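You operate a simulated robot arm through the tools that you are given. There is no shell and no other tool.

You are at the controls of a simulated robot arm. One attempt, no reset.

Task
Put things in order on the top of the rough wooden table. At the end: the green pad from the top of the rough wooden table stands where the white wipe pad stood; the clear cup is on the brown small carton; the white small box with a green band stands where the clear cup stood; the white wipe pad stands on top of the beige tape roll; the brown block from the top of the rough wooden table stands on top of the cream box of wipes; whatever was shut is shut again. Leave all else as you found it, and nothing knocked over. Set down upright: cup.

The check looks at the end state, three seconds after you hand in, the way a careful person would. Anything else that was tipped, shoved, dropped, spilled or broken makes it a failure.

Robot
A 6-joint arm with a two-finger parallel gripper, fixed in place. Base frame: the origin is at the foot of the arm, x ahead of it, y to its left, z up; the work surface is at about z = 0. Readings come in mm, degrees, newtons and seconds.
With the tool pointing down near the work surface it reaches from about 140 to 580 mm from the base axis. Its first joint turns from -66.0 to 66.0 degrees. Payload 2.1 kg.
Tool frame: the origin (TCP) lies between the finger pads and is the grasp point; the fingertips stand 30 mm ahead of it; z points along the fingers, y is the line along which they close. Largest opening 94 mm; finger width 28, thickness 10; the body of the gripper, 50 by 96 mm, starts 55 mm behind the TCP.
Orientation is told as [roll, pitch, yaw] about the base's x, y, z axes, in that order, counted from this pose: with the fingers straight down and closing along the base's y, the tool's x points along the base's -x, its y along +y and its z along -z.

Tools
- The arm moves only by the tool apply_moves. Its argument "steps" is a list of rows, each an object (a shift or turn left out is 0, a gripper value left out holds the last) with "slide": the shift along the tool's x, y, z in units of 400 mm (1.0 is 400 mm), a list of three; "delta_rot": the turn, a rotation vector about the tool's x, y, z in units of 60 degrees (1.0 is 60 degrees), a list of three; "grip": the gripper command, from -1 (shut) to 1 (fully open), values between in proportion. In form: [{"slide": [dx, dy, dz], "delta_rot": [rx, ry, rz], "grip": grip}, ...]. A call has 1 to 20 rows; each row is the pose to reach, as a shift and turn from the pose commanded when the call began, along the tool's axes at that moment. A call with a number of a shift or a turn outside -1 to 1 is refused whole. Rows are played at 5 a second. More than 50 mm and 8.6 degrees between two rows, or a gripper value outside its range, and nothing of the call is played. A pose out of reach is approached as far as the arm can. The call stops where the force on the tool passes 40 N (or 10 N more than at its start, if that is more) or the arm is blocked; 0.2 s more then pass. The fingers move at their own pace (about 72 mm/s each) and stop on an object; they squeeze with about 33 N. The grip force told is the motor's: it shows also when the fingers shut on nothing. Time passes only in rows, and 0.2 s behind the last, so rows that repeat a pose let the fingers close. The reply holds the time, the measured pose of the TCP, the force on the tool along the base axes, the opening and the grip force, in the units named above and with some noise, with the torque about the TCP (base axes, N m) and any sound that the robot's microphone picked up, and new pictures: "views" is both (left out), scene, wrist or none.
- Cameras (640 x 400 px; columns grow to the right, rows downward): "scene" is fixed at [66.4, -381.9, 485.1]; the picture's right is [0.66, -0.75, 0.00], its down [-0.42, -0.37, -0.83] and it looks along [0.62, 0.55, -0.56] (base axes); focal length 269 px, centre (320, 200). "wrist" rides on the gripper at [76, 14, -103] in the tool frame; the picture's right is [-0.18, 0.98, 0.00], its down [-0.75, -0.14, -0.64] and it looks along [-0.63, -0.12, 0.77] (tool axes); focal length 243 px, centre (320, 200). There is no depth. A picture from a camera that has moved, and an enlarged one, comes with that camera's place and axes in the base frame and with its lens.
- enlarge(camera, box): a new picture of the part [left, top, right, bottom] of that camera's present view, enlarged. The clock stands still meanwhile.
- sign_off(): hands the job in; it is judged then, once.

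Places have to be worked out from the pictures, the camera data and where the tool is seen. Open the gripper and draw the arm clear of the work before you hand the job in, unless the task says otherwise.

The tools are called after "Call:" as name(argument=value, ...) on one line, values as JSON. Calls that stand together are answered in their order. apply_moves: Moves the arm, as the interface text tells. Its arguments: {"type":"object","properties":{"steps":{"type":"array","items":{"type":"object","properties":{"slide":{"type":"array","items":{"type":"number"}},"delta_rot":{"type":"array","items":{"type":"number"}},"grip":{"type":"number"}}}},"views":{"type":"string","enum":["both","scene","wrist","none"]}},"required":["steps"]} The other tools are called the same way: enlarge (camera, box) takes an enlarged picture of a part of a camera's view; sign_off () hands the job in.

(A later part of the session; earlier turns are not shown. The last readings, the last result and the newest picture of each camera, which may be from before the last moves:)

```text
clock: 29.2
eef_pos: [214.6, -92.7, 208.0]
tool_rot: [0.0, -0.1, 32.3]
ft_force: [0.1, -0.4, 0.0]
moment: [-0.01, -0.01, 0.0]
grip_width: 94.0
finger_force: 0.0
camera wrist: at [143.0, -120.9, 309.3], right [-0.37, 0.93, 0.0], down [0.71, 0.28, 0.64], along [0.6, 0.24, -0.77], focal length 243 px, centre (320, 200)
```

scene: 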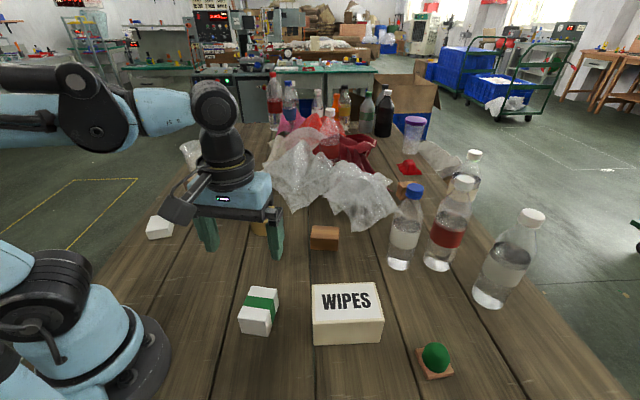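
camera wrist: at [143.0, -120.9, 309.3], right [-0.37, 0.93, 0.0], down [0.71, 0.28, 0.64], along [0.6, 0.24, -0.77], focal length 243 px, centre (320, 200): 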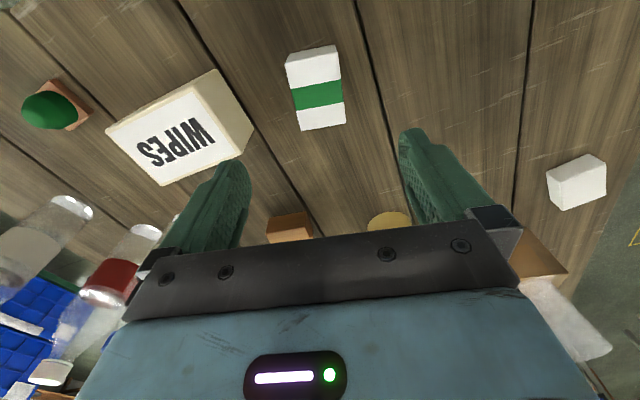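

Banded box is upright on the cup's spot. Next I travel to above the white pad (about (199,317), axis ≈57.5°), turning the gripper to match.

Call:
apply_moves(steps=[{"slide": [-0.0206, 0.0355, 0], "delta_rot": [0, 0, -0.017], "grip": 1}, {"slide": [-0.0669, 0.1153, 0], "delta_rot": [0, 0, -0.055], "grip": 1}, {"slide": [-0.1183, 0.2039, 0], "delta_rot": [0, 0, -0.097], "grip": 1}, {"slide": [-0.1698, 0.2926, 0], "delta_rot": [0, 0, -0.139], "grip": 1}, {"slide": [-0.2212, 0.3813, 0], "delta_rot": [0, 0, -0.181], "grip": 1}, {"slide": [-0.2726, 0.47, 0], "delta_rot": [0, 0, -0.223], "grip": 1}, {"slide": [-0.3241, 0.5586, 0], "delta_rot": [0, 0, -0.265], "grip": 1}, {"slide": [-0.3755, 0.6473, 0], "delta_rot": [0, 0, -0.307], "grip": 1}, {"slide": [-0.427, 0.736, 0], "delta_rot": [0, 0, -0.349], "grip": 1}, {"slide": [-0.4732, 0.8158, 0], "delta_rot": [0, 0, -0.386], "grip": 1}, {"slide": [-0.5041, 0.869, 0], "delta_rot": [0, 0, -0.412], "grip": 1}, {"slide": [-0.5144, 0.8867, 0], "delta_rot": [0, 0, -0.42], "grip": 1}, {"slide": [-0.5144, 0.8867, 0], "delta_rot": [0, 0, -0.42], "grip": 1}])

Call:
enlarge(camera="wrist", box=[240, 20, 400, 150])

```text
clock: 32.0
eef_pos: [197.3, 315.9, 206.2]
tool_rot: [-0.1, -0.1, 57.5]
ft_force: [-0.1, 0.2, 0.4]
moment: [-0.01, -0.02, 0.02]
grip_width: 93.9
finger_force: 0.1
camera wrist: at [145.4, 260.1, 308.2], right [-0.73, 0.68, 0.0], down [0.52, 0.56, 0.64], along [0.44, 0.47, -0.77], focal length 243 px, centre (320, 200)
```

scene: 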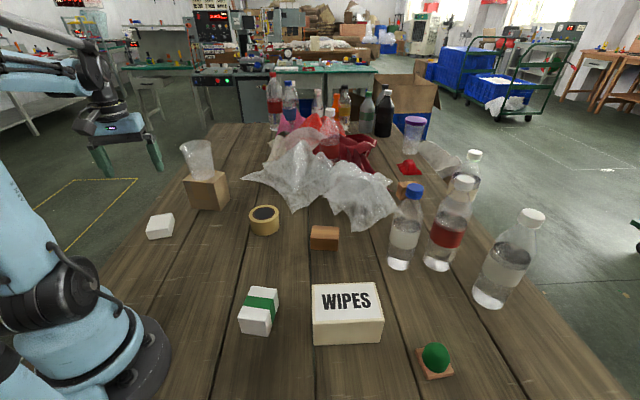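
wrist: 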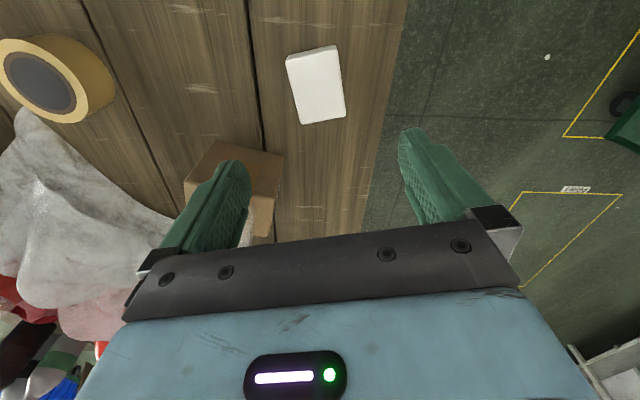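

```text
3.08 times, centred on (320, 85) of wrist
camera zoom: at [145.4, 260.1, 308.2], right [-0.73, 0.68, 0.0], down [0.52, 0.56, 0.64], along [0.44, 0.47, -0.77], focal length 746 px, centre (320, 554)
```

zoom: 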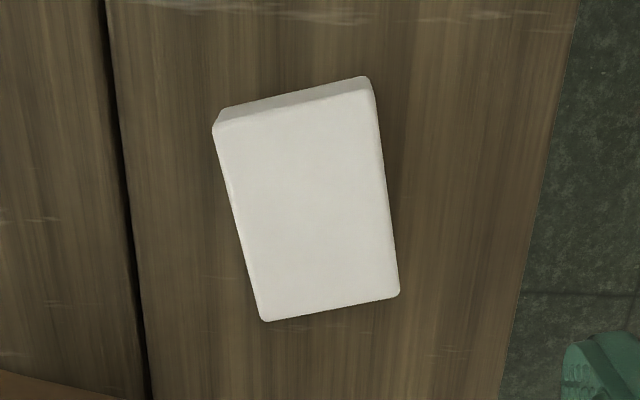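

Pad centre measured at (201.7,316), axis 58°, top ≈27 mm. I fine-align and descend so the fingertips are about 6 mm above the table.

Call:
apply_moves(steps=[{"slide": [-0.0045, -0.009, 0.08], "delta_rot": [0, 0, -0.013], "grip": 1}, {"slide": [-0.0045, -0.009, 0.17], "delta_rot": [0, 0, -0.013], "grip": 1}, {"slide": [-0.0045, -0.009, 0.26], "delta_rot": [0, 0, -0.013], "grip": 1}, {"slide": [-0.0045, -0.009, 0.33], "delta_rot": [0, 0, -0.013], "grip": 1}, {"slide": [-0.0045, -0.009, 0.39], "delta_rot": [0, 0, -0.013], "grip": 1}, {"slide": [-0.0045, -0.009, 0.425], "delta_rot": [0, 0, -0.013], "grip": 1}, {"slide": [-0.0045, -0.009, 0.425], "delta_rot": [0, 0, -0.013], "grip": 1}])

```text
clock: 33.6
eef_pos: [205.5, 314.7, 35.9]
tool_rot: [0.0, -0.1, 58.3]
ft_force: [-0.5, -0.3, 0.1]
moment: [-0.02, -0.04, -0.03]
grip_width: 93.8
finger_force: 0.1
camera wrist: at [152.2, 258.5, 137.5], right [-0.74, 0.67, 0.0], down [0.52, 0.57, 0.64], along [0.43, 0.48, -0.77], focal length 243 px, centre (320, 200)
```

scene: 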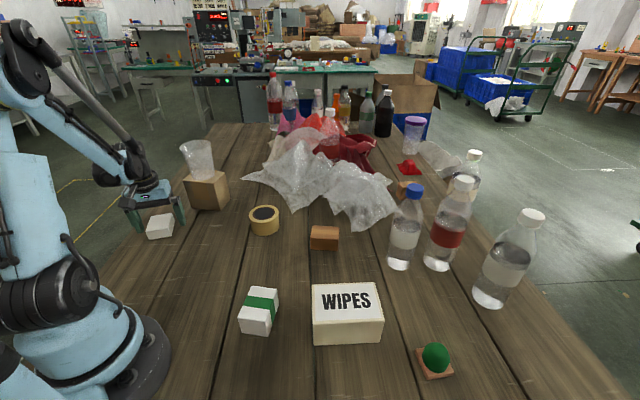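
wrist: 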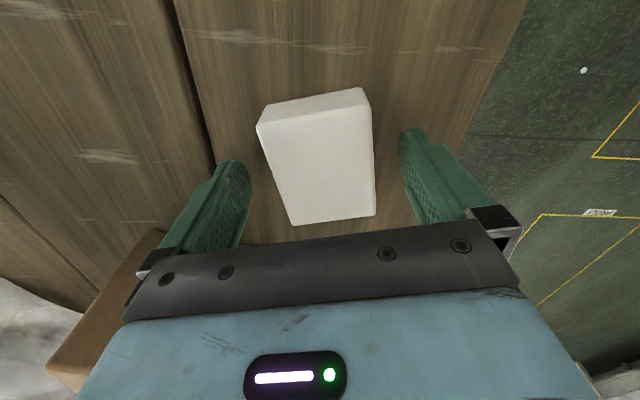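

Pad is between the fingers; closing on it.

Call:
apply_moves(steps=[{"slide": [0, 0, 0], "grip": -0.2}, {"slide": [0, 0, 0], "grip": -0.2}, {"slide": [0, 0, 0], "grip": -0.2}, {"slide": [0, 0, 0], "grip": -0.2}, {"slide": [0, 0, 0], "grip": -0.2}], views="wrist")

```text
clock: 34.8
eef_pos: [204.9, 314.8, 35.0]
tool_rot: [-0.1, -0.1, 58.3]
ft_force: [-0.2, 0.3, 0.0]
moment: [0.01, -0.01, 0.05]
grip_width: 54.3
finger_force: 33.2
camera wrist: at [152.2, 258.5, 137.7], right [-0.74, 0.67, 0.0], down [0.52, 0.57, 0.64], along [0.43, 0.48, -0.77], focal length 243 px, centre (320, 200)
```

wrist: 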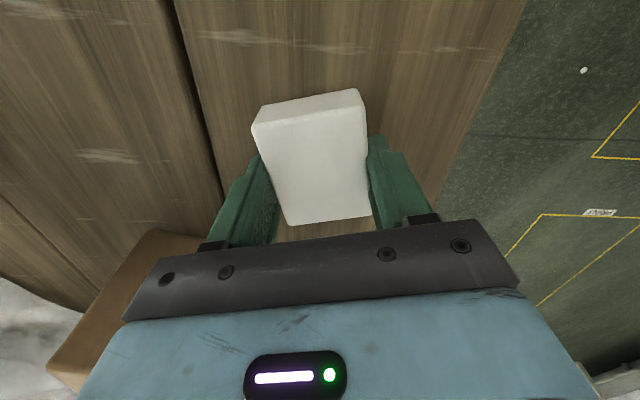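

Pad gripped at 54 mm. I lift it 88 mm and bring it to above the tape roll (about (398,118)), keeping well away from the carton and cup.

Call:
apply_moves(steps=[{"slide": [0, 0, -0.02], "grip": -0.2}, {"slide": [0, 0, -0.07], "grip": -0.2}, {"slide": [0, 0, -0.14], "grip": -0.2}, {"slide": [0, 0, -0.22], "grip": -0.2}, {"slide": [0.031, -0.039, -0.22], "grip": -0.2}, {"slide": [0.093, -0.117, -0.22], "grip": -0.2}, {"slide": [0.155, -0.195, -0.22], "grip": -0.2}, {"slide": [0.2068, -0.26, -0.22], "grip": -0.2}, {"slide": [0.1985, -0.342, -0.22], "grip": -0.2}, {"slide": [0.1895, -0.4325, -0.22], "grip": -0.2}, {"slide": [0.1804, -0.523, -0.22], "grip": -0.2}, {"slide": [0.1717, -0.609, -0.22], "grip": -0.2}, {"slide": [0.1655, -0.6708, -0.22], "grip": -0.2}, {"slide": [0.1655, -0.6708, -0.22], "grip": -0.2}])

Call:
enlarge(camera="wrist", box=[220, 40, 420, 240])

Call:
enlarge(camera="scene", box=[200, 140, 330, 260])

```text
clock: 37.8
eef_pos: [398.5, 117.4, 124.3]
tool_rot: [0.0, -0.1, 58.3]
ft_force: [0.2, 0.6, -1.7]
moment: [0.0, 0.0, 0.01]
grip_width: 54.3
finger_force: 32.6
camera wrist: at [345.9, 61.0, 226.3], right [-0.74, 0.67, 0.0], down [0.51, 0.57, 0.64], along [0.43, 0.48, -0.77], focal length 243 px, centre (320, 200)
```

scene: 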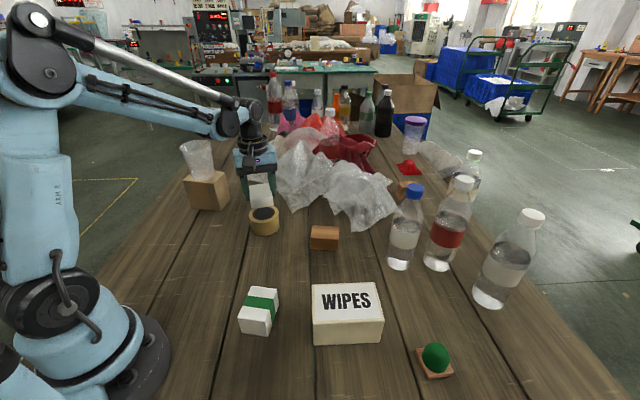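
wrist: 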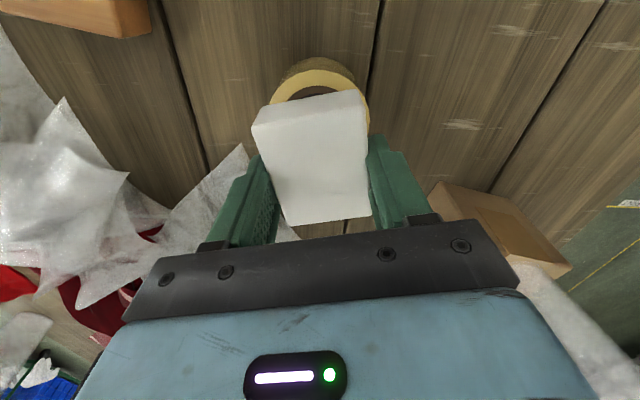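

```text
2.00 times, centred on (320, 140) of wrist
camera zoom: at [345.9, 61.0, 226.3], right [-0.74, 0.67, 0.0], down [0.51, 0.57, 0.64], along [0.43, 0.48, -0.77], focal length 485 px, centre (320, 320)
```

zoom: 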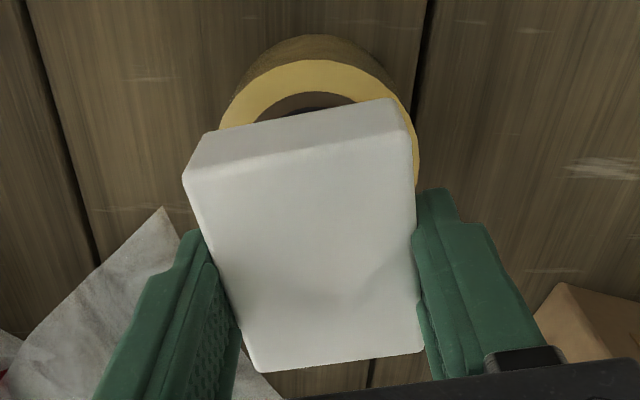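

```text
3.33 times, centred on (265, 200) of scene
camera zoom: at [66.4, -381.9, 485.1], right [0.66, -0.75, 0.0], down [-0.42, -0.37, -0.83], along [0.62, 0.55, -0.56], focal length 897 px, centre (503, 200)
```

zoom: 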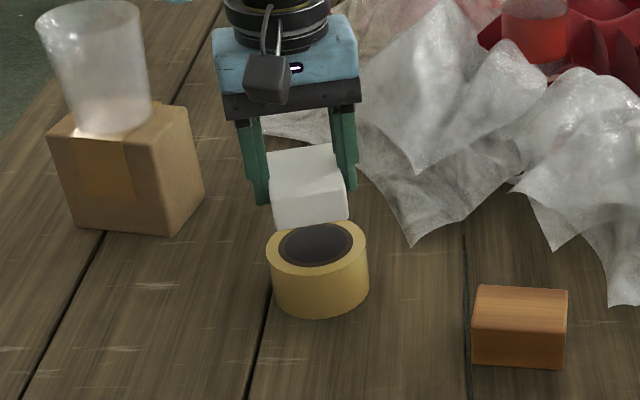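

Roll centre measured (401,118.7); the pad needs a +3 mm nudge. I correct and lower to about 5 mm above the roll.

Call:
apply_moves(steps=[{"slide": [-0.0059, -0.0052, 0.02], "grip": -0.2}, {"slide": [-0.0059, -0.0052, 0.05], "grip": -0.2}, {"slide": [-0.0059, -0.0052, 0.08], "grip": -0.2}, {"slide": [-0.0059, -0.0052, 0.1], "grip": -0.2}, {"slide": [-0.0059, -0.0052, 0.1], "grip": -0.2}])

Call:
enlarge(camera="scene", box=[200, 140, 330, 260])

Call:
enlarge(camera="wrist", box=[220, 40, 420, 240])

```text
clock: 39.0
eef_pos: [400.5, 119.3, 84.8]
tool_rot: [0.0, -0.1, 58.3]
ft_force: [-0.4, 0.2, -0.7]
moment: [0.02, 0.02, 0.02]
grip_width: 54.6
finger_force: 32.9
camera wrist: at [349.0, 62.2, 186.6], right [-0.74, 0.67, 0.0], down [0.52, 0.57, 0.64], along [0.43, 0.48, -0.77], focal length 243 px, centre (320, 200)
```

scene: 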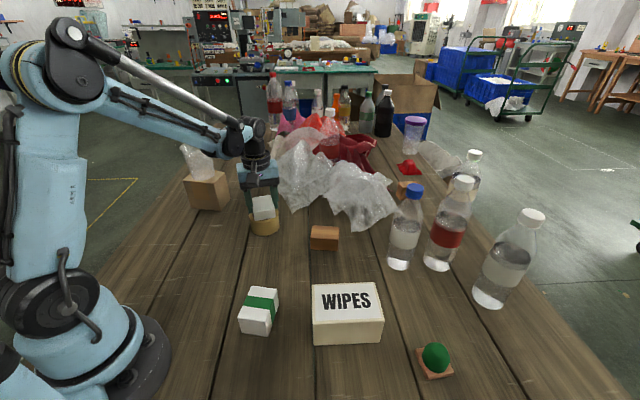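
wrist: 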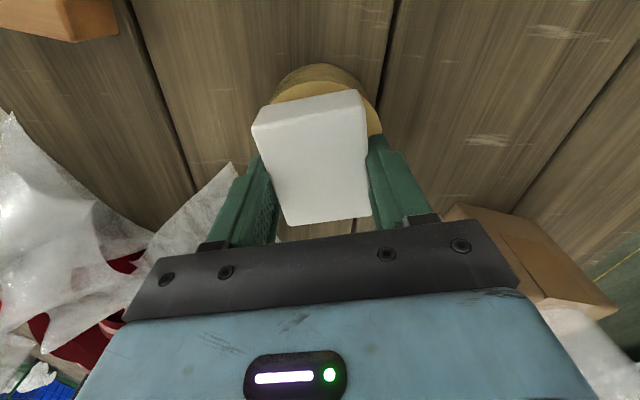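

```text
3.33 times, centred on (265, 200) of scene
camera zoom: at [66.4, -381.9, 485.1], right [0.66, -0.75, 0.0], down [-0.42, -0.37, -0.83], along [0.62, 0.55, -0.56], focal length 897 px, centre (503, 200)
```

zoom: 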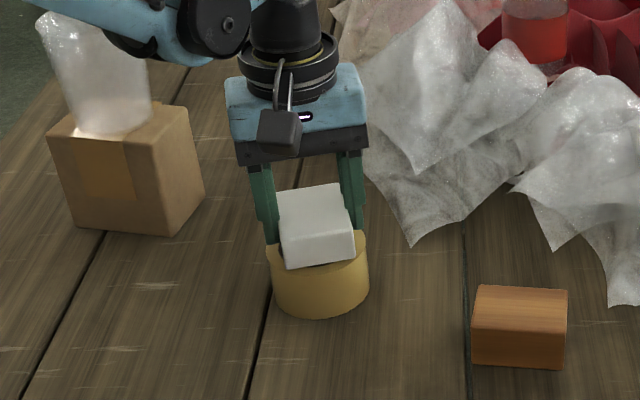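

```text
2.00 times, centred on (320, 140) of wrist
camera zoom: at [349.0, 62.2, 186.6], right [-0.74, 0.67, 0.0], down [0.52, 0.57, 0.64], along [0.43, 0.48, -0.77], focal length 485 px, centre (320, 320)
```

zoom: 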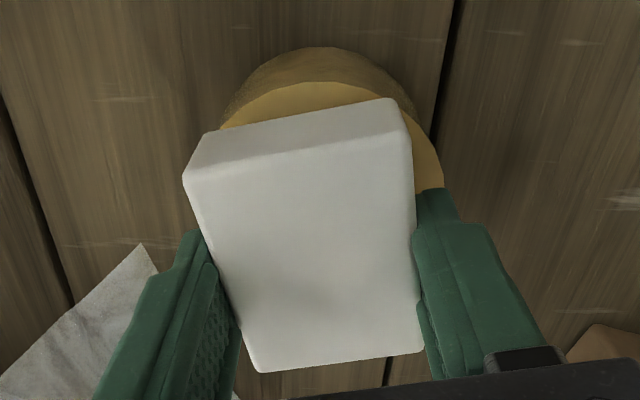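

Alignment looks good. Stepping down until the pad touches the roll.

Call:
apply_moves(steps=[{"slide": [0, 0, 0.006], "grip": -0.2}, {"slide": [0, 0, 0.01], "grip": -0.2}, {"slide": [0, 0, 0.01], "grip": -0.2}], views="none")

```text
clock: 39.8
eef_pos: [401.9, 118.0, 81.8]
tool_rot: [0.0, -0.1, 58.3]
ft_force: [-0.5, 0.2, -1.7]
moment: [-0.03, 0.02, 0.02]
grip_width: 54.2
finger_force: 33.2
```

Call:
apply_moves(steps=[{"slide": [0, 0, 0.004], "grip": -0.2}, {"slide": [0, 0, 0.006], "grip": -0.2}, {"slide": [0, 0, 0.006], "grip": -0.2}], views="none")

```text
clock: 40.3
eef_pos: [401.3, 118.1, 80.7]
tool_rot: [0.0, 0.0, 58.3]
ft_force: [-1.5, 0.0, 13.8]
moment: [0.04, -0.07, -0.01]
grip_width: 54.2
finger_force: 33.0
stopped in row 2: the force on the tool passed its limit at 44 N (the readings are from after the stop); the commanded pose is now the measured one
```

Contact at z≈80.7. I ease off, open, and look before rising.

Call:
apply_moves(steps=[{"slide": [0, 0, -0.001], "grip": -0.2}, {"slide": [0, 0, -0.001], "grip": 1}, {"slide": [0, 0, -0.001], "grip": 1}, {"slide": [0, 0, -0.001], "grip": 1}, {"slide": [0, 0, -0.001], "grip": 1}])

Call:
enlarge(camera="scene", box=[200, 140, 330, 260])

```text
clock: 41.5
eef_pos: [400.7, 117.8, 81.5]
tool_rot: [0.1, 0.0, 58.3]
ft_force: [0.1, -0.5, -0.1]
moment: [-0.01, 0.01, 0.0]
grip_width: 94.0
finger_force: 0.1
camera wrist: at [349.3, 61.2, 182.4], right [-0.74, 0.67, 0.0], down [0.52, 0.57, 0.64], along [0.43, 0.48, -0.77], focal length 243 px, centre (320, 200)
```

scene: 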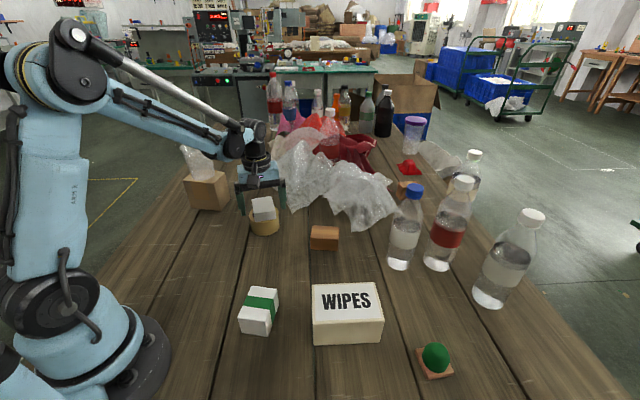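
wrist: 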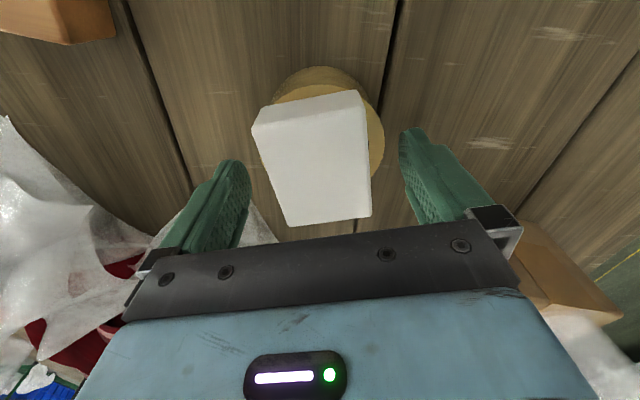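

```text
3.33 times, centred on (265, 200) of scene
camera zoom: at [66.4, -381.9, 485.1], right [0.66, -0.75, 0.0], down [-0.42, -0.37, -0.83], along [0.62, 0.55, -0.56], focal length 897 px, centre (503, 200)
```

zoom: 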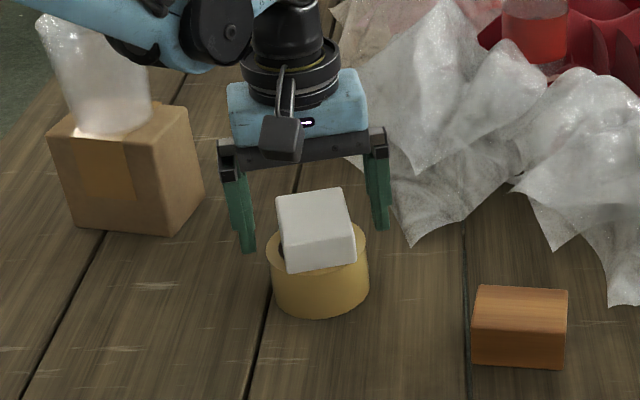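

The white pad rests squarely on the roll. I rise straight up and start towards the green pad, turning the gripper on the way.

Call:
apply_moves(steps=[{"slide": [0, 0, -0.05], "grip": 1}, {"slide": [0, 0, -0.13], "grip": 1}, {"slide": [0, 0, -0.23], "grip": 1}, {"slide": [0, 0, -0.33], "grip": 1}, {"slide": [0, 0, -0.37], "grip": 1}, {"slide": [0.028, -0.0142, -0.37], "delta_rot": [0, 0, 0.0404], "grip": 1}, {"slide": [0.0951, -0.0482, -0.37], "delta_rot": [0, 0, 0.1372], "grip": 1}, {"slide": [0.1734, -0.088, -0.37], "delta_rot": [0, 0, 0.2502], "grip": 1}, {"slide": [0.2517, -0.1277, -0.37], "delta_rot": [0, 0, 0.3632], "grip": 1}, {"slide": [0.3356, -0.1703, -0.37], "delta_rot": [0, 0, 0.4842], "grip": 1}, {"slide": [0.4139, -0.21, -0.37], "delta_rot": [0, 0, 0.5972], "grip": 1}, {"slide": [0.4922, -0.2497, -0.37], "delta_rot": [0, 0, 0.7102], "grip": 1}, {"slide": [0.5593, -0.2838, -0.37], "delta_rot": [0, 0, 0.807], "grip": 1}, {"slide": [0.5593, -0.2838, -0.37], "delta_rot": [0, 0, 0.807], "grip": 1}])

Call:
enlarge(camera="scene", box=[130, 110, 350, 270])

```text
clock: 44.5
eef_pos: [380.3, -131.2, 230.6]
tool_rot: [0.1, 0.0, 9.8]
ft_force: [0.7, -0.2, -0.1]
moment: [-0.02, -0.01, -0.01]
grip_width: 94.0
finger_force: 0.0
camera wrist: at [302.5, -129.7, 332.7], right [0.01, 1.0, 0.0], down [0.77, -0.01, 0.64], along [0.64, -0.01, -0.77], focal length 243 px, centre (320, 200)
```

scene: 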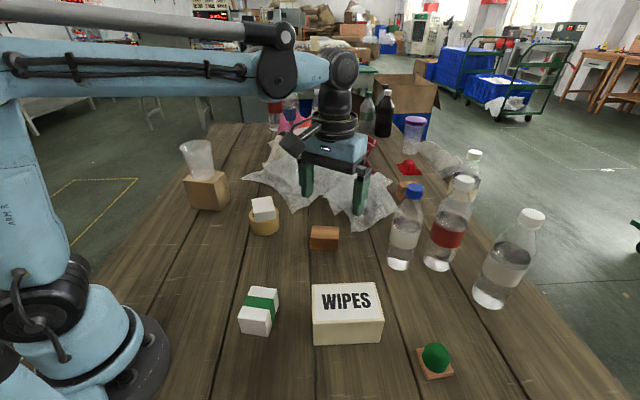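
wrist: 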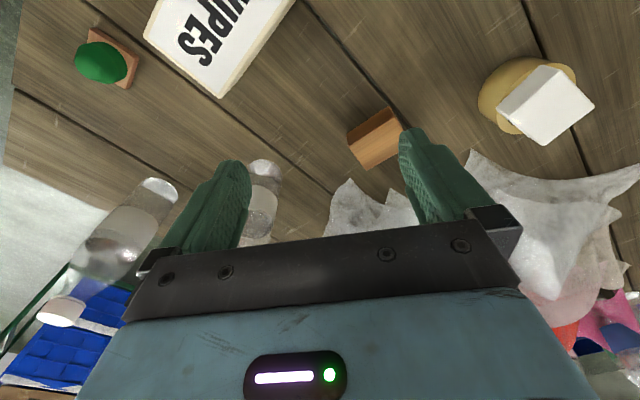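

```text
2.50 times, centred on (240, 190) of scene
camera zoom: at [66.4, -381.9, 485.1], right [0.66, -0.75, 0.0], down [-0.42, -0.37, -0.83], along [0.62, 0.55, -0.56], focal length 673 px, centre (520, 225)
```

zoom: 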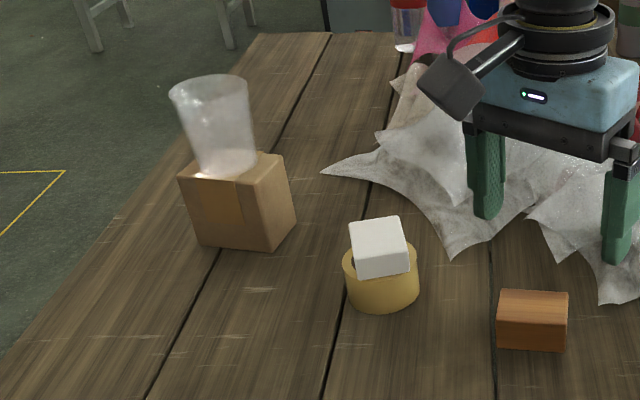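

All placed items look undisturbed. Continuing to above the green pad near (358,-383) with the gripper turned to its base edges.

Call:
apply_moves(steps=[{"slide": [0.0081, -0.0305, 0], "delta_rot": [0, 0, 0.0403], "grip": 1}, {"slide": [0.0276, -0.1038, 0], "delta_rot": [0, 0, 0.1369], "grip": 1}, {"slide": [0.0502, -0.1893, 0], "delta_rot": [0, 0, 0.2496], "grip": 1}, {"slide": [0.0729, -0.2749, 0], "delta_rot": [0, 0, 0.3623], "grip": 1}, {"slide": [0.0973, -0.3665, 0], "delta_rot": [0, 0, 0.483], "grip": 1}, {"slide": [0.12, -0.452, 0.01], "delta_rot": [0, 0, 0.5957], "grip": 1}, {"slide": [0.1426, -0.5375, 0.03], "delta_rot": [0, 0, 0.7084], "grip": 1}, {"slide": [0.1621, -0.6108, 0.06], "delta_rot": [0, 0, 0.805], "grip": 1}, {"slide": [0.1621, -0.6108, 0.06], "delta_rot": [0, 0, 0.805], "grip": 1}])

Call:
enlarge(camera="wrist", box=[240, 20, 400, 150])

Call:
enlarge(camera="scene", box=[380, 320, 480, 395])

```text
clock: 46.5
eef_pos: [358.8, -383.5, 203.7]
tool_rot: [0.0, -0.1, -38.5]
ft_force: [0.2, 0.1, -0.1]
moment: [-0.02, -0.01, 0.02]
grip_width: 93.9
finger_force: 0.0
camera wrist: at [308.3, -323.8, 306.0], right [0.76, 0.65, 0.0], down [0.5, -0.58, 0.64], along [0.42, -0.48, -0.77], focal length 243 px, centre (320, 200)
```

scene: 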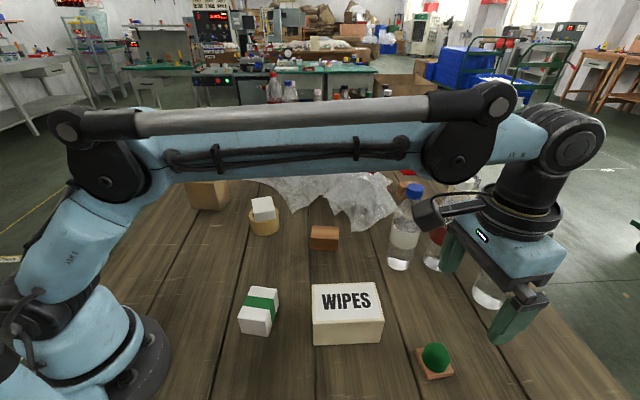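
wrist: 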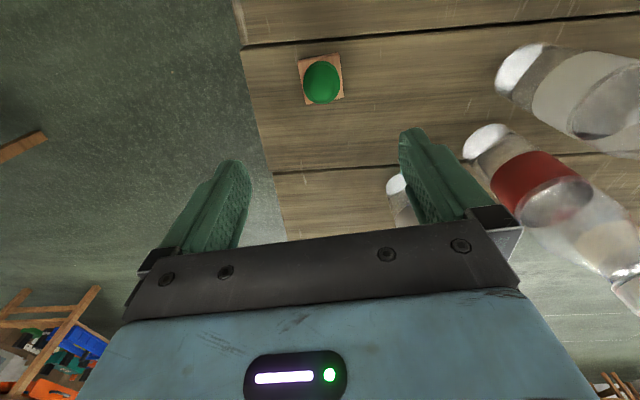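

```text
3.08 times, centred on (320, 85) of wrist
camera zoom: at [308.3, -323.8, 306.0], right [0.76, 0.65, 0.0], down [0.5, -0.58, 0.64], along [0.42, -0.48, -0.77], focal length 746 px, centre (320, 554)
```

zoom: 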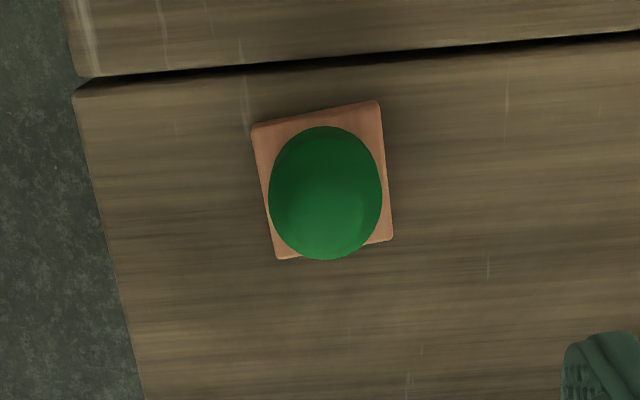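

```text
5.33 times, centred on (430, 358) of scene
camera zoom: at [66.4, -381.9, 485.1], right [0.66, -0.75, 0.0], down [-0.42, -0.37, -0.83], along [0.62, 0.55, -0.56], focal length 1436 px, centre (-267, -640)
```

zoom: 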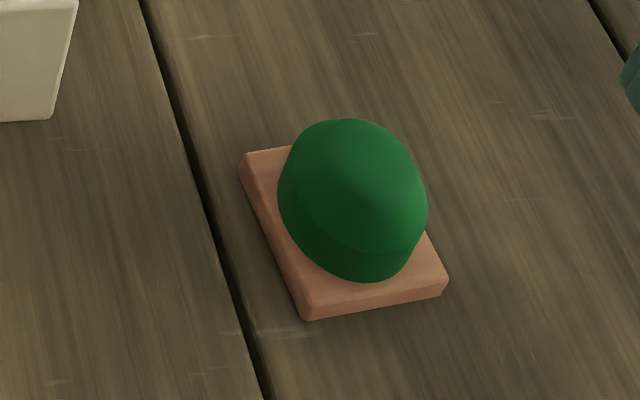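

The green pad is a green dome on a square base, centred about (357,-375), base ~45 mm, dome ~40 mm across. I align and descend so the fingers sit around the dome, tips just above the base.

Call:
apply_moves(steps=[{"slide": [0.0149, 0.0118, 0.07], "delta_rot": [0, 0, 0.03], "grip": 1}, {"slide": [0.0149, 0.0118, 0.16], "delta_rot": [0, 0, 0.03], "grip": 1}, {"slide": [0.0149, 0.0118, 0.25], "delta_rot": [0, 0, 0.03], "grip": 1}, {"slide": [0.0149, 0.0118, 0.32], "delta_rot": [0, 0, 0.03], "grip": 1}, {"slide": [0.0149, 0.0118, 0.38], "delta_rot": [0, 0, 0.03], "grip": 1}, {"slide": [0.0149, 0.0118, 0.405], "delta_rot": [0, 0, 0.03], "grip": 1}, {"slide": [0.0149, 0.0118, 0.405], "delta_rot": [0, 0, 0.03], "grip": 1}])

Call:
enlarge(camera="wrist", box=[220, 60, 420, 220])

```text
clock: 48.1
eef_pos: [358.0, -374.6, 41.9]
tool_rot: [0.1, 0.0, -40.2]
ft_force: [1.5, -0.3, -1.2]
moment: [0.01, 0.01, 0.0]
grip_width: 93.9
finger_force: 0.1
camera wrist: at [307.7, -313.9, 144.3], right [0.78, 0.63, 0.0], down [0.48, -0.59, 0.64], along [0.41, -0.5, -0.77], focal length 243 px, centre (320, 200)
```

scene: 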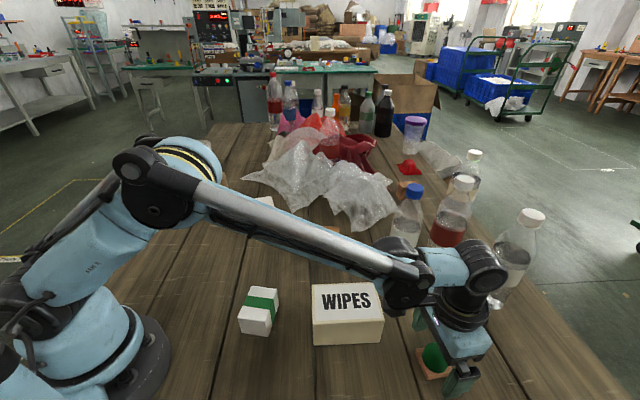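
wrist: 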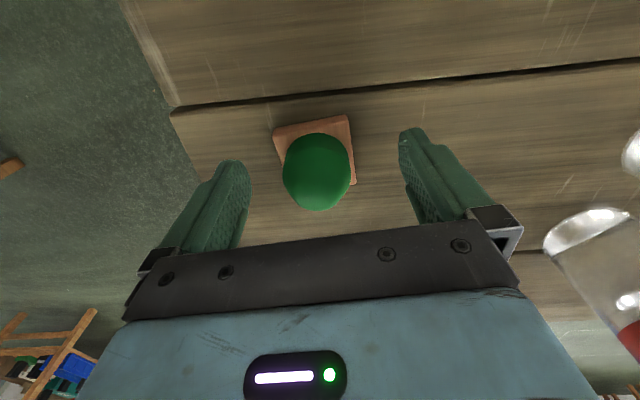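

```text
2.50 times, centred on (320, 140) of wrist
camera zoom: at [307.7, -313.9, 144.3], right [0.78, 0.63, 0.0], down [0.48, -0.59, 0.64], along [0.41, -0.5, -0.77], focal length 606 px, centre (320, 350)
```

zoom: 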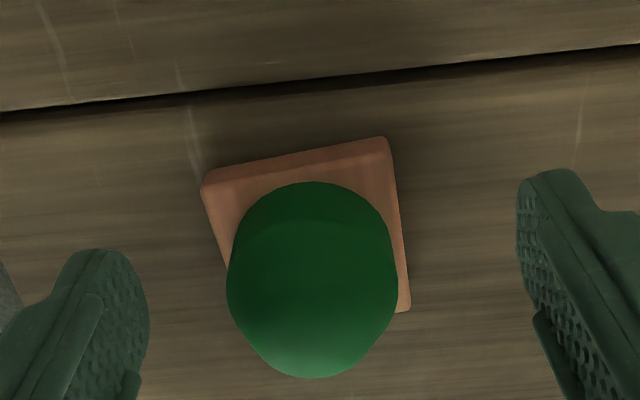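

Dome is about 2 mm left of centre between the fingers; I correct that and close gently on the dome.

Call:
apply_moves(steps=[{"slide": [0, -0.005, 0], "grip": 1}, {"slide": [0, -0.005, 0], "grip": 0.1}, {"slide": [0, -0.005, 0], "grip": -0.4}, {"slide": [0, -0.005, 0], "grip": -0.4}, {"slide": [0, -0.005, 0], "grip": -0.4}, {"slide": [0, -0.005, 0], "grip": -0.4}])

Call:
enlarge(camera="wrist", box=[220, 60, 420, 220])

```text
clock: 49.5
eef_pos: [356.1, -376.0, 41.0]
tool_rot: [0.0, -0.1, -40.2]
ft_force: [0.2, 0.0, -1.1]
moment: [0.01, 0.0, -0.02]
grip_width: 38.9
finger_force: 33.5
camera wrist: at [306.6, -315.6, 144.5], right [0.78, 0.63, 0.0], down [0.48, -0.59, 0.64], along [0.41, -0.5, -0.77], focal length 243 px, centre (320, 200)
```

scene: 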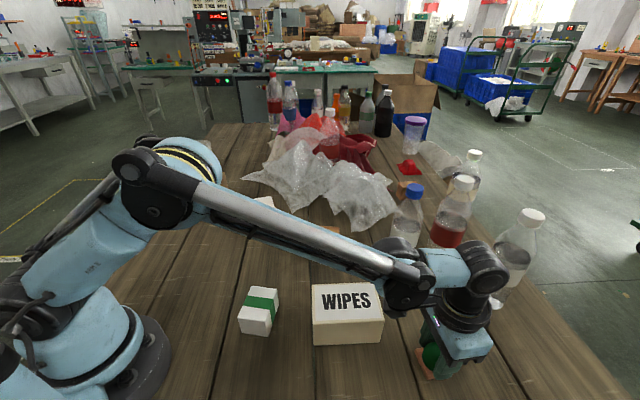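
wrist: 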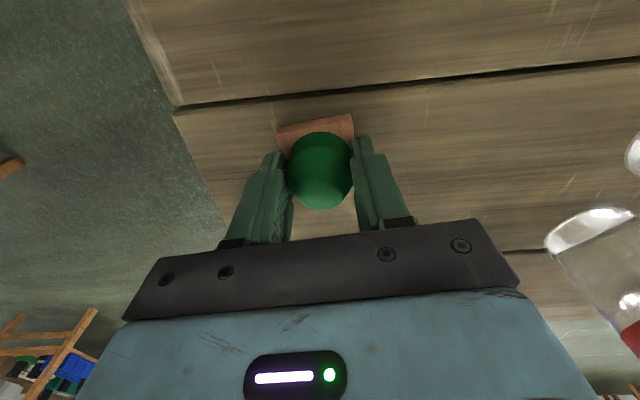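

```text
2.50 times, centred on (320, 140) of wrist
camera zoom: at [306.6, -315.6, 144.5], right [0.78, 0.63, 0.0], down [0.48, -0.59, 0.64], along [0.41, -0.5, -0.77], focal length 606 px, centre (320, 350)
```

zoom: 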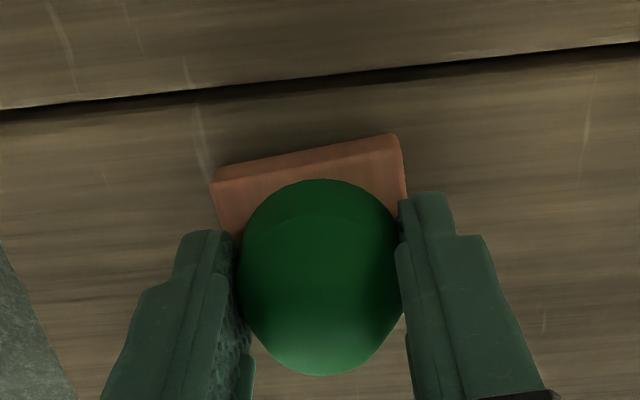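

Gripped the dome at 39 mm. I lift just 10 mm to see whether the base comes with it.

Call:
apply_moves(steps=[{"slide": [0, 0, -0.01], "grip": -0.4}, {"slide": [0, 0, -0.025], "grip": -0.4}, {"slide": [0, 0, -0.025], "grip": -0.4}])

Call:
enlarge(camera="wrist", box=[220, 60, 420, 220])

Call:
enlarge(camera="scene", box=[380, 310, 480, 395])

```text
clock: 50.3
eef_pos: [355.7, -377.7, 53.0]
tool_rot: [0.0, 0.0, -40.2]
ft_force: [0.8, -0.5, -0.1]
moment: [-0.01, 0.02, 0.02]
grip_width: 38.7
finger_force: 32.7
camera wrist: at [306.5, -316.3, 154.8], right [0.78, 0.63, 0.0], down [0.48, -0.59, 0.64], along [0.41, -0.5, -0.77], focal length 243 px, centre (320, 200)
```

scene: 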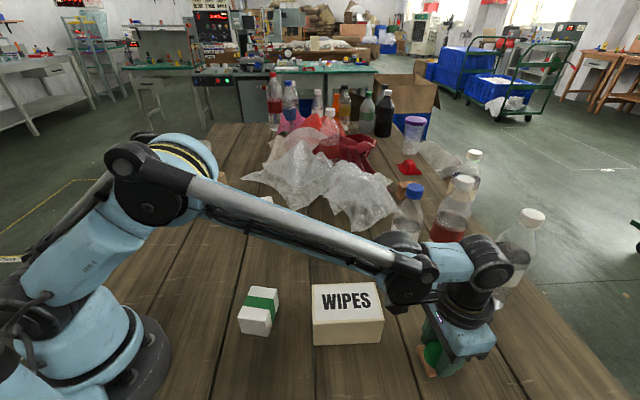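
wrist: 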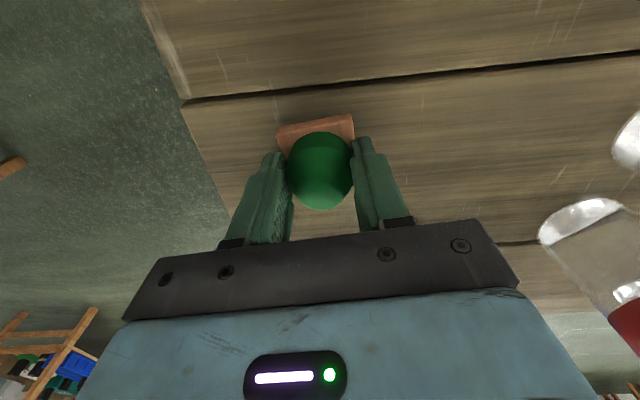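

```text
2.50 times, centred on (320, 140) of wrist
camera zoom: at [306.5, -316.3, 154.8], right [0.78, 0.63, 0.0], down [0.48, -0.59, 0.64], along [0.41, -0.5, -0.77], focal length 606 px, centre (320, 350)
```

zoom: 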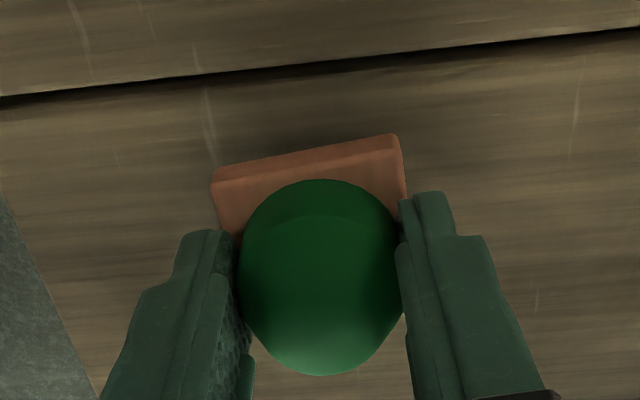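

```text
4.71 times, centred on (430, 352) of scene
camera zoom: at [66.4, -381.9, 485.1], right [0.66, -0.75, 0.0], down [-0.42, -0.37, -0.83], along [0.62, 0.55, -0.56], focal length 1267 px, centre (-198, -518)
```

zoom: 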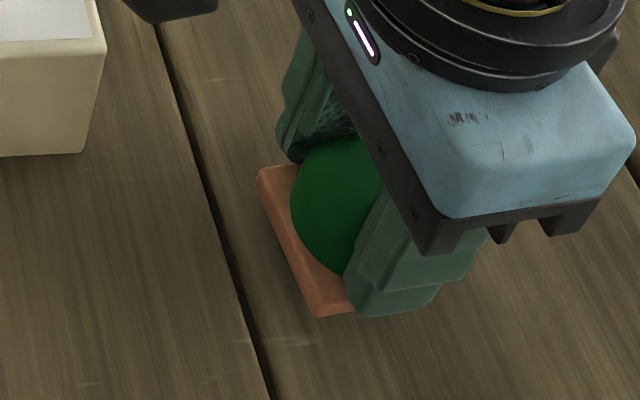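

The base rises with the dome, so it is one object. I lift it high and carry it toward the white pad's former place, first third of the way.

Call:
apply_moves(steps=[{"slide": [0, 0, -0.03], "grip": -0.4}, {"slide": [0, 0, -0.09], "grip": -0.4}, {"slide": [0, 0, -0.16], "grip": -0.4}, {"slide": [0, 0, -0.24], "grip": -0.4}, {"slide": [0, 0, -0.3175], "grip": -0.4}, {"slide": [0.0236, 0.0179, -0.32], "delta_rot": [0, 0, -0.0275], "grip": -0.4}, {"slide": [0.0707, 0.0536, -0.32], "delta_rot": [0, 0, -0.0825], "grip": -0.4}, {"slide": [0.1319, 0.1001, -0.32], "delta_rot": [0, 0, -0.154], "grip": -0.4}, {"slide": [0.1979, 0.1502, -0.32], "delta_rot": [0, 0, -0.231], "grip": -0.4}, {"slide": [0.2638, 0.2003, -0.32], "delta_rot": [0, 0, -0.308], "grip": -0.4}, {"slide": [0.3298, 0.2503, -0.32], "delta_rot": [0, 0, -0.385], "grip": -0.4}, {"slide": [0.3957, 0.3004, -0.32], "delta_rot": [0, 0, -0.462], "grip": -0.4}, {"slide": [0.4475, 0.3397, -0.32], "delta_rot": [0, 0, -0.5225], "grip": -0.4}, {"slide": [0.4711, 0.3576, -0.32], "delta_rot": [0, 0, -0.55], "grip": -0.4}, {"slide": [0.4711, 0.3576, -0.32], "delta_rot": [0, 0, -0.55], "grip": -0.4}])

```text
clock: 53.5
eef_pos: [303.2, -147.2, 181.3]
tool_rot: [0.1, 0.1, -7.2]
ft_force: [0.6, 0.4, -0.9]
moment: [0.03, 0.01, 0.01]
grip_width: 38.8
finger_force: 32.9
camera wrist: at [230.2, -122.1, 283.0], right [0.31, 0.95, 0.0], down [0.73, -0.23, 0.64], along [0.61, -0.2, -0.77], focal length 243 px, centre (320, 200)
```

scene: 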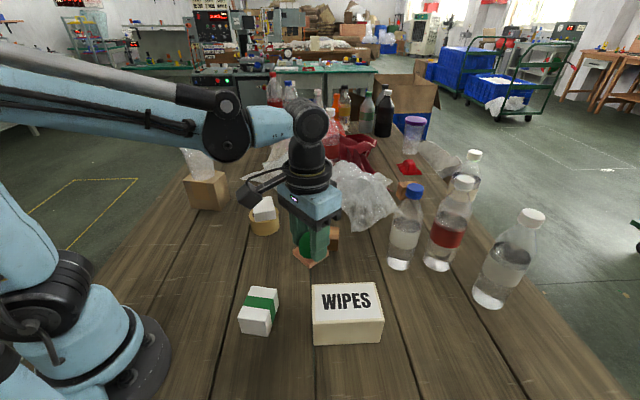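
wrist: 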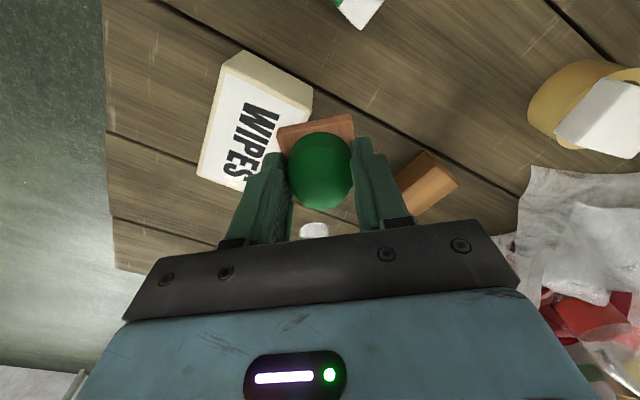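

Object is steady in the grip. Second third of the carry.

Call:
apply_moves(steps=[{"slide": [0.0098, 0.0279, 0], "delta_rot": [0, 0, -0.0275], "grip": -0.4}, {"slide": [0.0314, 0.0892, 0], "delta_rot": [0, 0, -0.088], "grip": -0.4}, {"slide": [0.057, 0.1616, 0], "delta_rot": [0, 0, -0.1595], "grip": -0.4}, {"slide": [0.0825, 0.2341, 0], "delta_rot": [0, 0, -0.231], "grip": -0.4}, {"slide": [0.108, 0.3065, 0], "delta_rot": [0, 0, -0.3025], "grip": -0.4}, {"slide": [0.1336, 0.379, 0], "delta_rot": [0, 0, -0.374], "grip": -0.4}, {"slide": [0.1591, 0.4514, 0], "delta_rot": [0, 0, -0.4455], "grip": -0.4}, {"slide": [0.1827, 0.5183, 0], "delta_rot": [0, 0, -0.5115], "grip": -0.4}, {"slide": [0.1964, 0.5573, 0], "delta_rot": [0, 0, -0.55], "grip": -0.4}, {"slide": [0.1964, 0.5573, 0], "delta_rot": [0, 0, -0.55], "grip": -0.4}], views="wrist")

```text
clock: 55.7
eef_pos: [254.4, 83.7, 181.5]
tool_rot: [0.1, 0.1, 25.7]
ft_force: [-0.5, -0.2, -0.4]
moment: [-0.02, 0.02, 0.01]
grip_width: 38.9
finger_force: 33.7
camera wrist: at [178.5, 63.4, 283.5], right [-0.26, 0.96, 0.0], down [0.74, 0.2, 0.64], along [0.62, 0.17, -0.77], focal length 243 px, centre (320, 200)
```

wrist: 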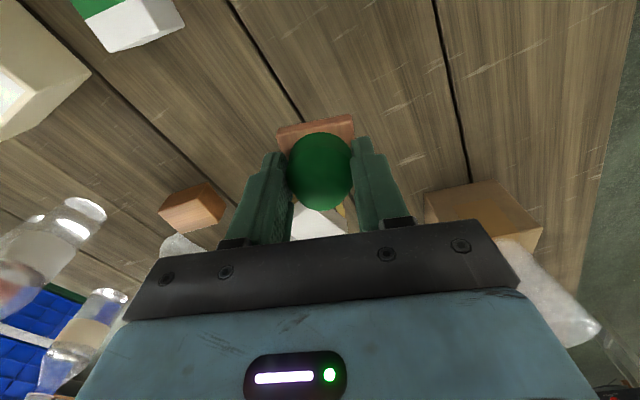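

Final third to above the white pad's old spot (201.7,316).

Call:
apply_moves(steps=[{"slide": [-0.0067, 0.0291, 0], "delta_rot": [0, 0, -0.0271], "grip": -0.4}, {"slide": [-0.0214, 0.093, 0], "delta_rot": [0, 0, -0.0867], "grip": -0.4}, {"slide": [-0.0387, 0.1685, 0], "delta_rot": [0, 0, -0.1572], "grip": -0.4}, {"slide": [-0.0561, 0.2441, 0], "delta_rot": [0, 0, -0.2276], "grip": -0.4}, {"slide": [-0.0734, 0.3196, 0], "delta_rot": [0, 0, -0.2981], "grip": -0.4}, {"slide": [-0.0908, 0.3951, 0], "delta_rot": [0, 0, -0.3686], "grip": -0.4}, {"slide": [-0.1081, 0.4707, 0], "delta_rot": [0, 0, -0.439], "grip": -0.4}, {"slide": [-0.1242, 0.5404, 0], "delta_rot": [0, 0, -0.5041], "grip": -0.4}, {"slide": [-0.1335, 0.5811, 0], "delta_rot": [0, 0, -0.542], "grip": -0.4}, {"slide": [-0.1335, 0.5811, 0], "delta_rot": [0, 0, -0.542], "grip": -0.4}])

```text
clock: 57.9
eef_pos: [201.4, 316.4, 180.3]
tool_rot: [-0.1, -0.1, 58.4]
ft_force: [0.6, -0.6, -1.2]
moment: [0.01, -0.03, 0.01]
grip_width: 38.6
finger_force: 33.0
camera wrist: at [149.1, 260.6, 282.0], right [-0.74, 0.67, 0.0], down [0.52, 0.57, 0.64], along [0.43, 0.48, -0.77], focal length 243 px, centre (320, 200)
```

scene: 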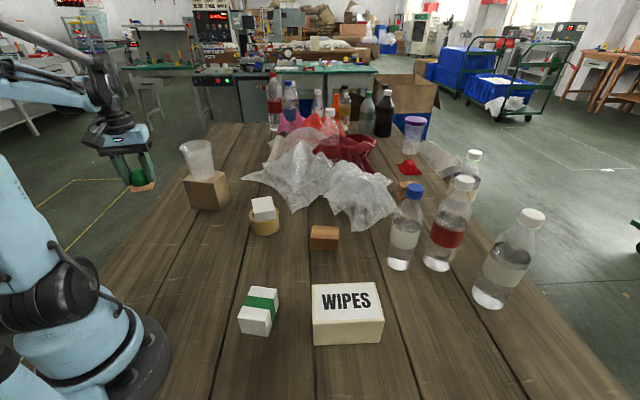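
wrist: 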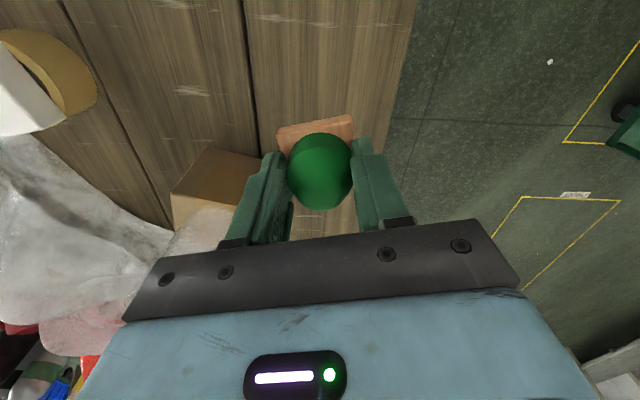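

Over the spot. I descend to about 3 mm above contact, with a small bias correction seen during the earlier descent here.

Call:
apply_moves(steps=[{"slide": [0.0005, 0.002, 0.05], "grip": -0.4}, {"slide": [0.001, 0.004, 0.12], "grip": -0.4}, {"slide": [0.0018, 0.006, 0.19], "grip": -0.4}, {"slide": [0.0018, 0.0077, 0.26], "grip": -0.4}, {"slide": [0.0018, 0.0077, 0.31], "grip": -0.4}, {"slide": [0.0018, 0.0077, 0.335], "grip": -0.4}, {"slide": [0.0018, 0.0077, 0.34], "grip": -0.4}, {"slide": [0.0018, 0.0077, 0.34], "grip": -0.4}])

Call:
enlarge(camera="scene", box=[100, 160, 220, 260])

```text
clock: 59.7
eef_pos: [197.1, 317.6, 45.0]
tool_rot: [0.0, 0.1, 58.3]
ft_force: [0.2, 0.1, -1.5]
moment: [0.0, 0.0, 0.01]
grip_width: 38.5
finger_force: 33.4
camera wrist: at [145.5, 261.3, 147.0], right [-0.74, 0.67, 0.0], down [0.52, 0.57, 0.64], along [0.43, 0.48, -0.77], focal length 243 px, centre (320, 200)
```

scene: 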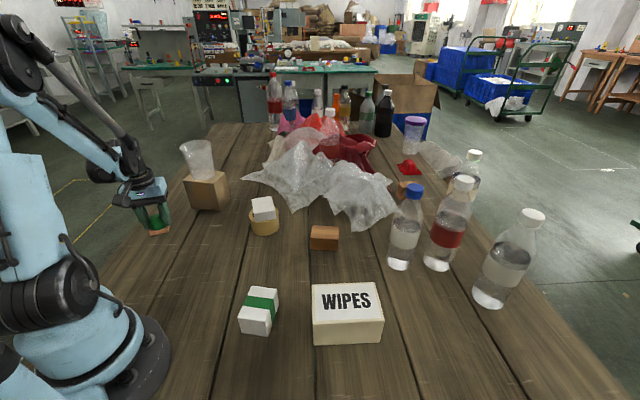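
wrist: 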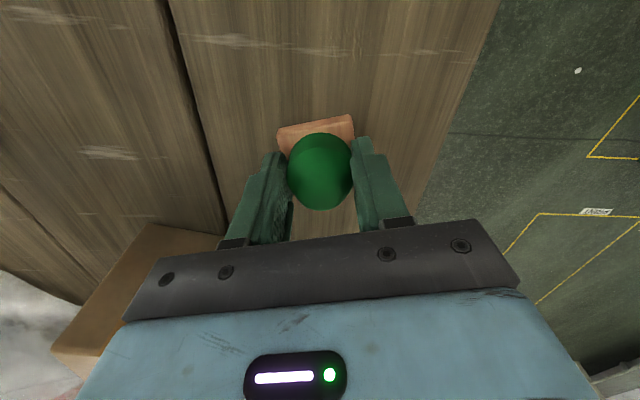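

```text
4.00 times, centred on (160, 210) of scene
camera zoom: at [66.4, -381.9, 485.1], right [0.66, -0.75, 0.0], down [-0.42, -0.37, -0.83], along [0.62, 0.55, -0.56], focal length 1077 px, centre (960, 160)
```

zoom: 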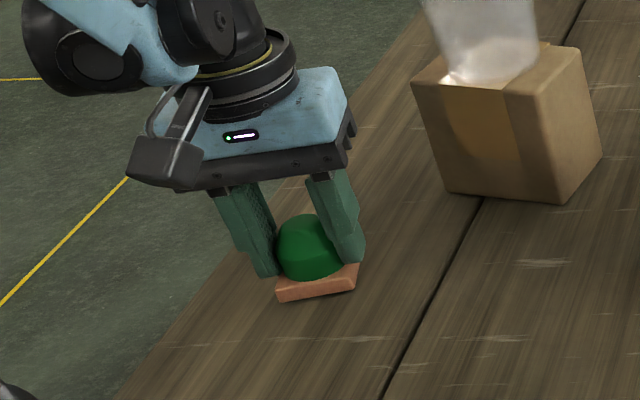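

TCP reads (197,318), about 5 mm off target, so I shift back while still clear and lower slightly.

Call:
apply_moves(steps=[{"slide": [-0.002, -0.006, 0], "grip": -0.4}, {"slide": [-0.002, -0.012, 0], "grip": -0.4}, {"slide": [-0.002, -0.012, 0.003], "grip": -0.4}, {"slide": [-0.002, -0.012, 0.003], "grip": -0.4}], views="none")

```text
clock: 60.7
eef_pos: [203.2, 315.9, 43.6]
tool_rot: [-0.1, -0.1, 58.2]
ft_force: [-0.5, -0.6, -0.9]
moment: [-0.01, 0.03, 0.01]
grip_width: 38.7
finger_force: 32.9
```

Call:
apply_moves(steps=[{"slide": [0, 0, 0.003], "grip": -0.4}, {"slide": [0, 0, 0.005], "grip": -0.4}, {"slide": [0, 0, 0.005], "grip": -0.4}], views="none")

```text
clock: 61.5
eef_pos: [202.8, 315.7, 42.0]
tool_rot: [0.1, 0.0, 58.3]
ft_force: [-2.9, -0.6, 34.7]
moment: [-0.03, 0.01, 0.02]
grip_width: 38.6
finger_force: 32.8
```

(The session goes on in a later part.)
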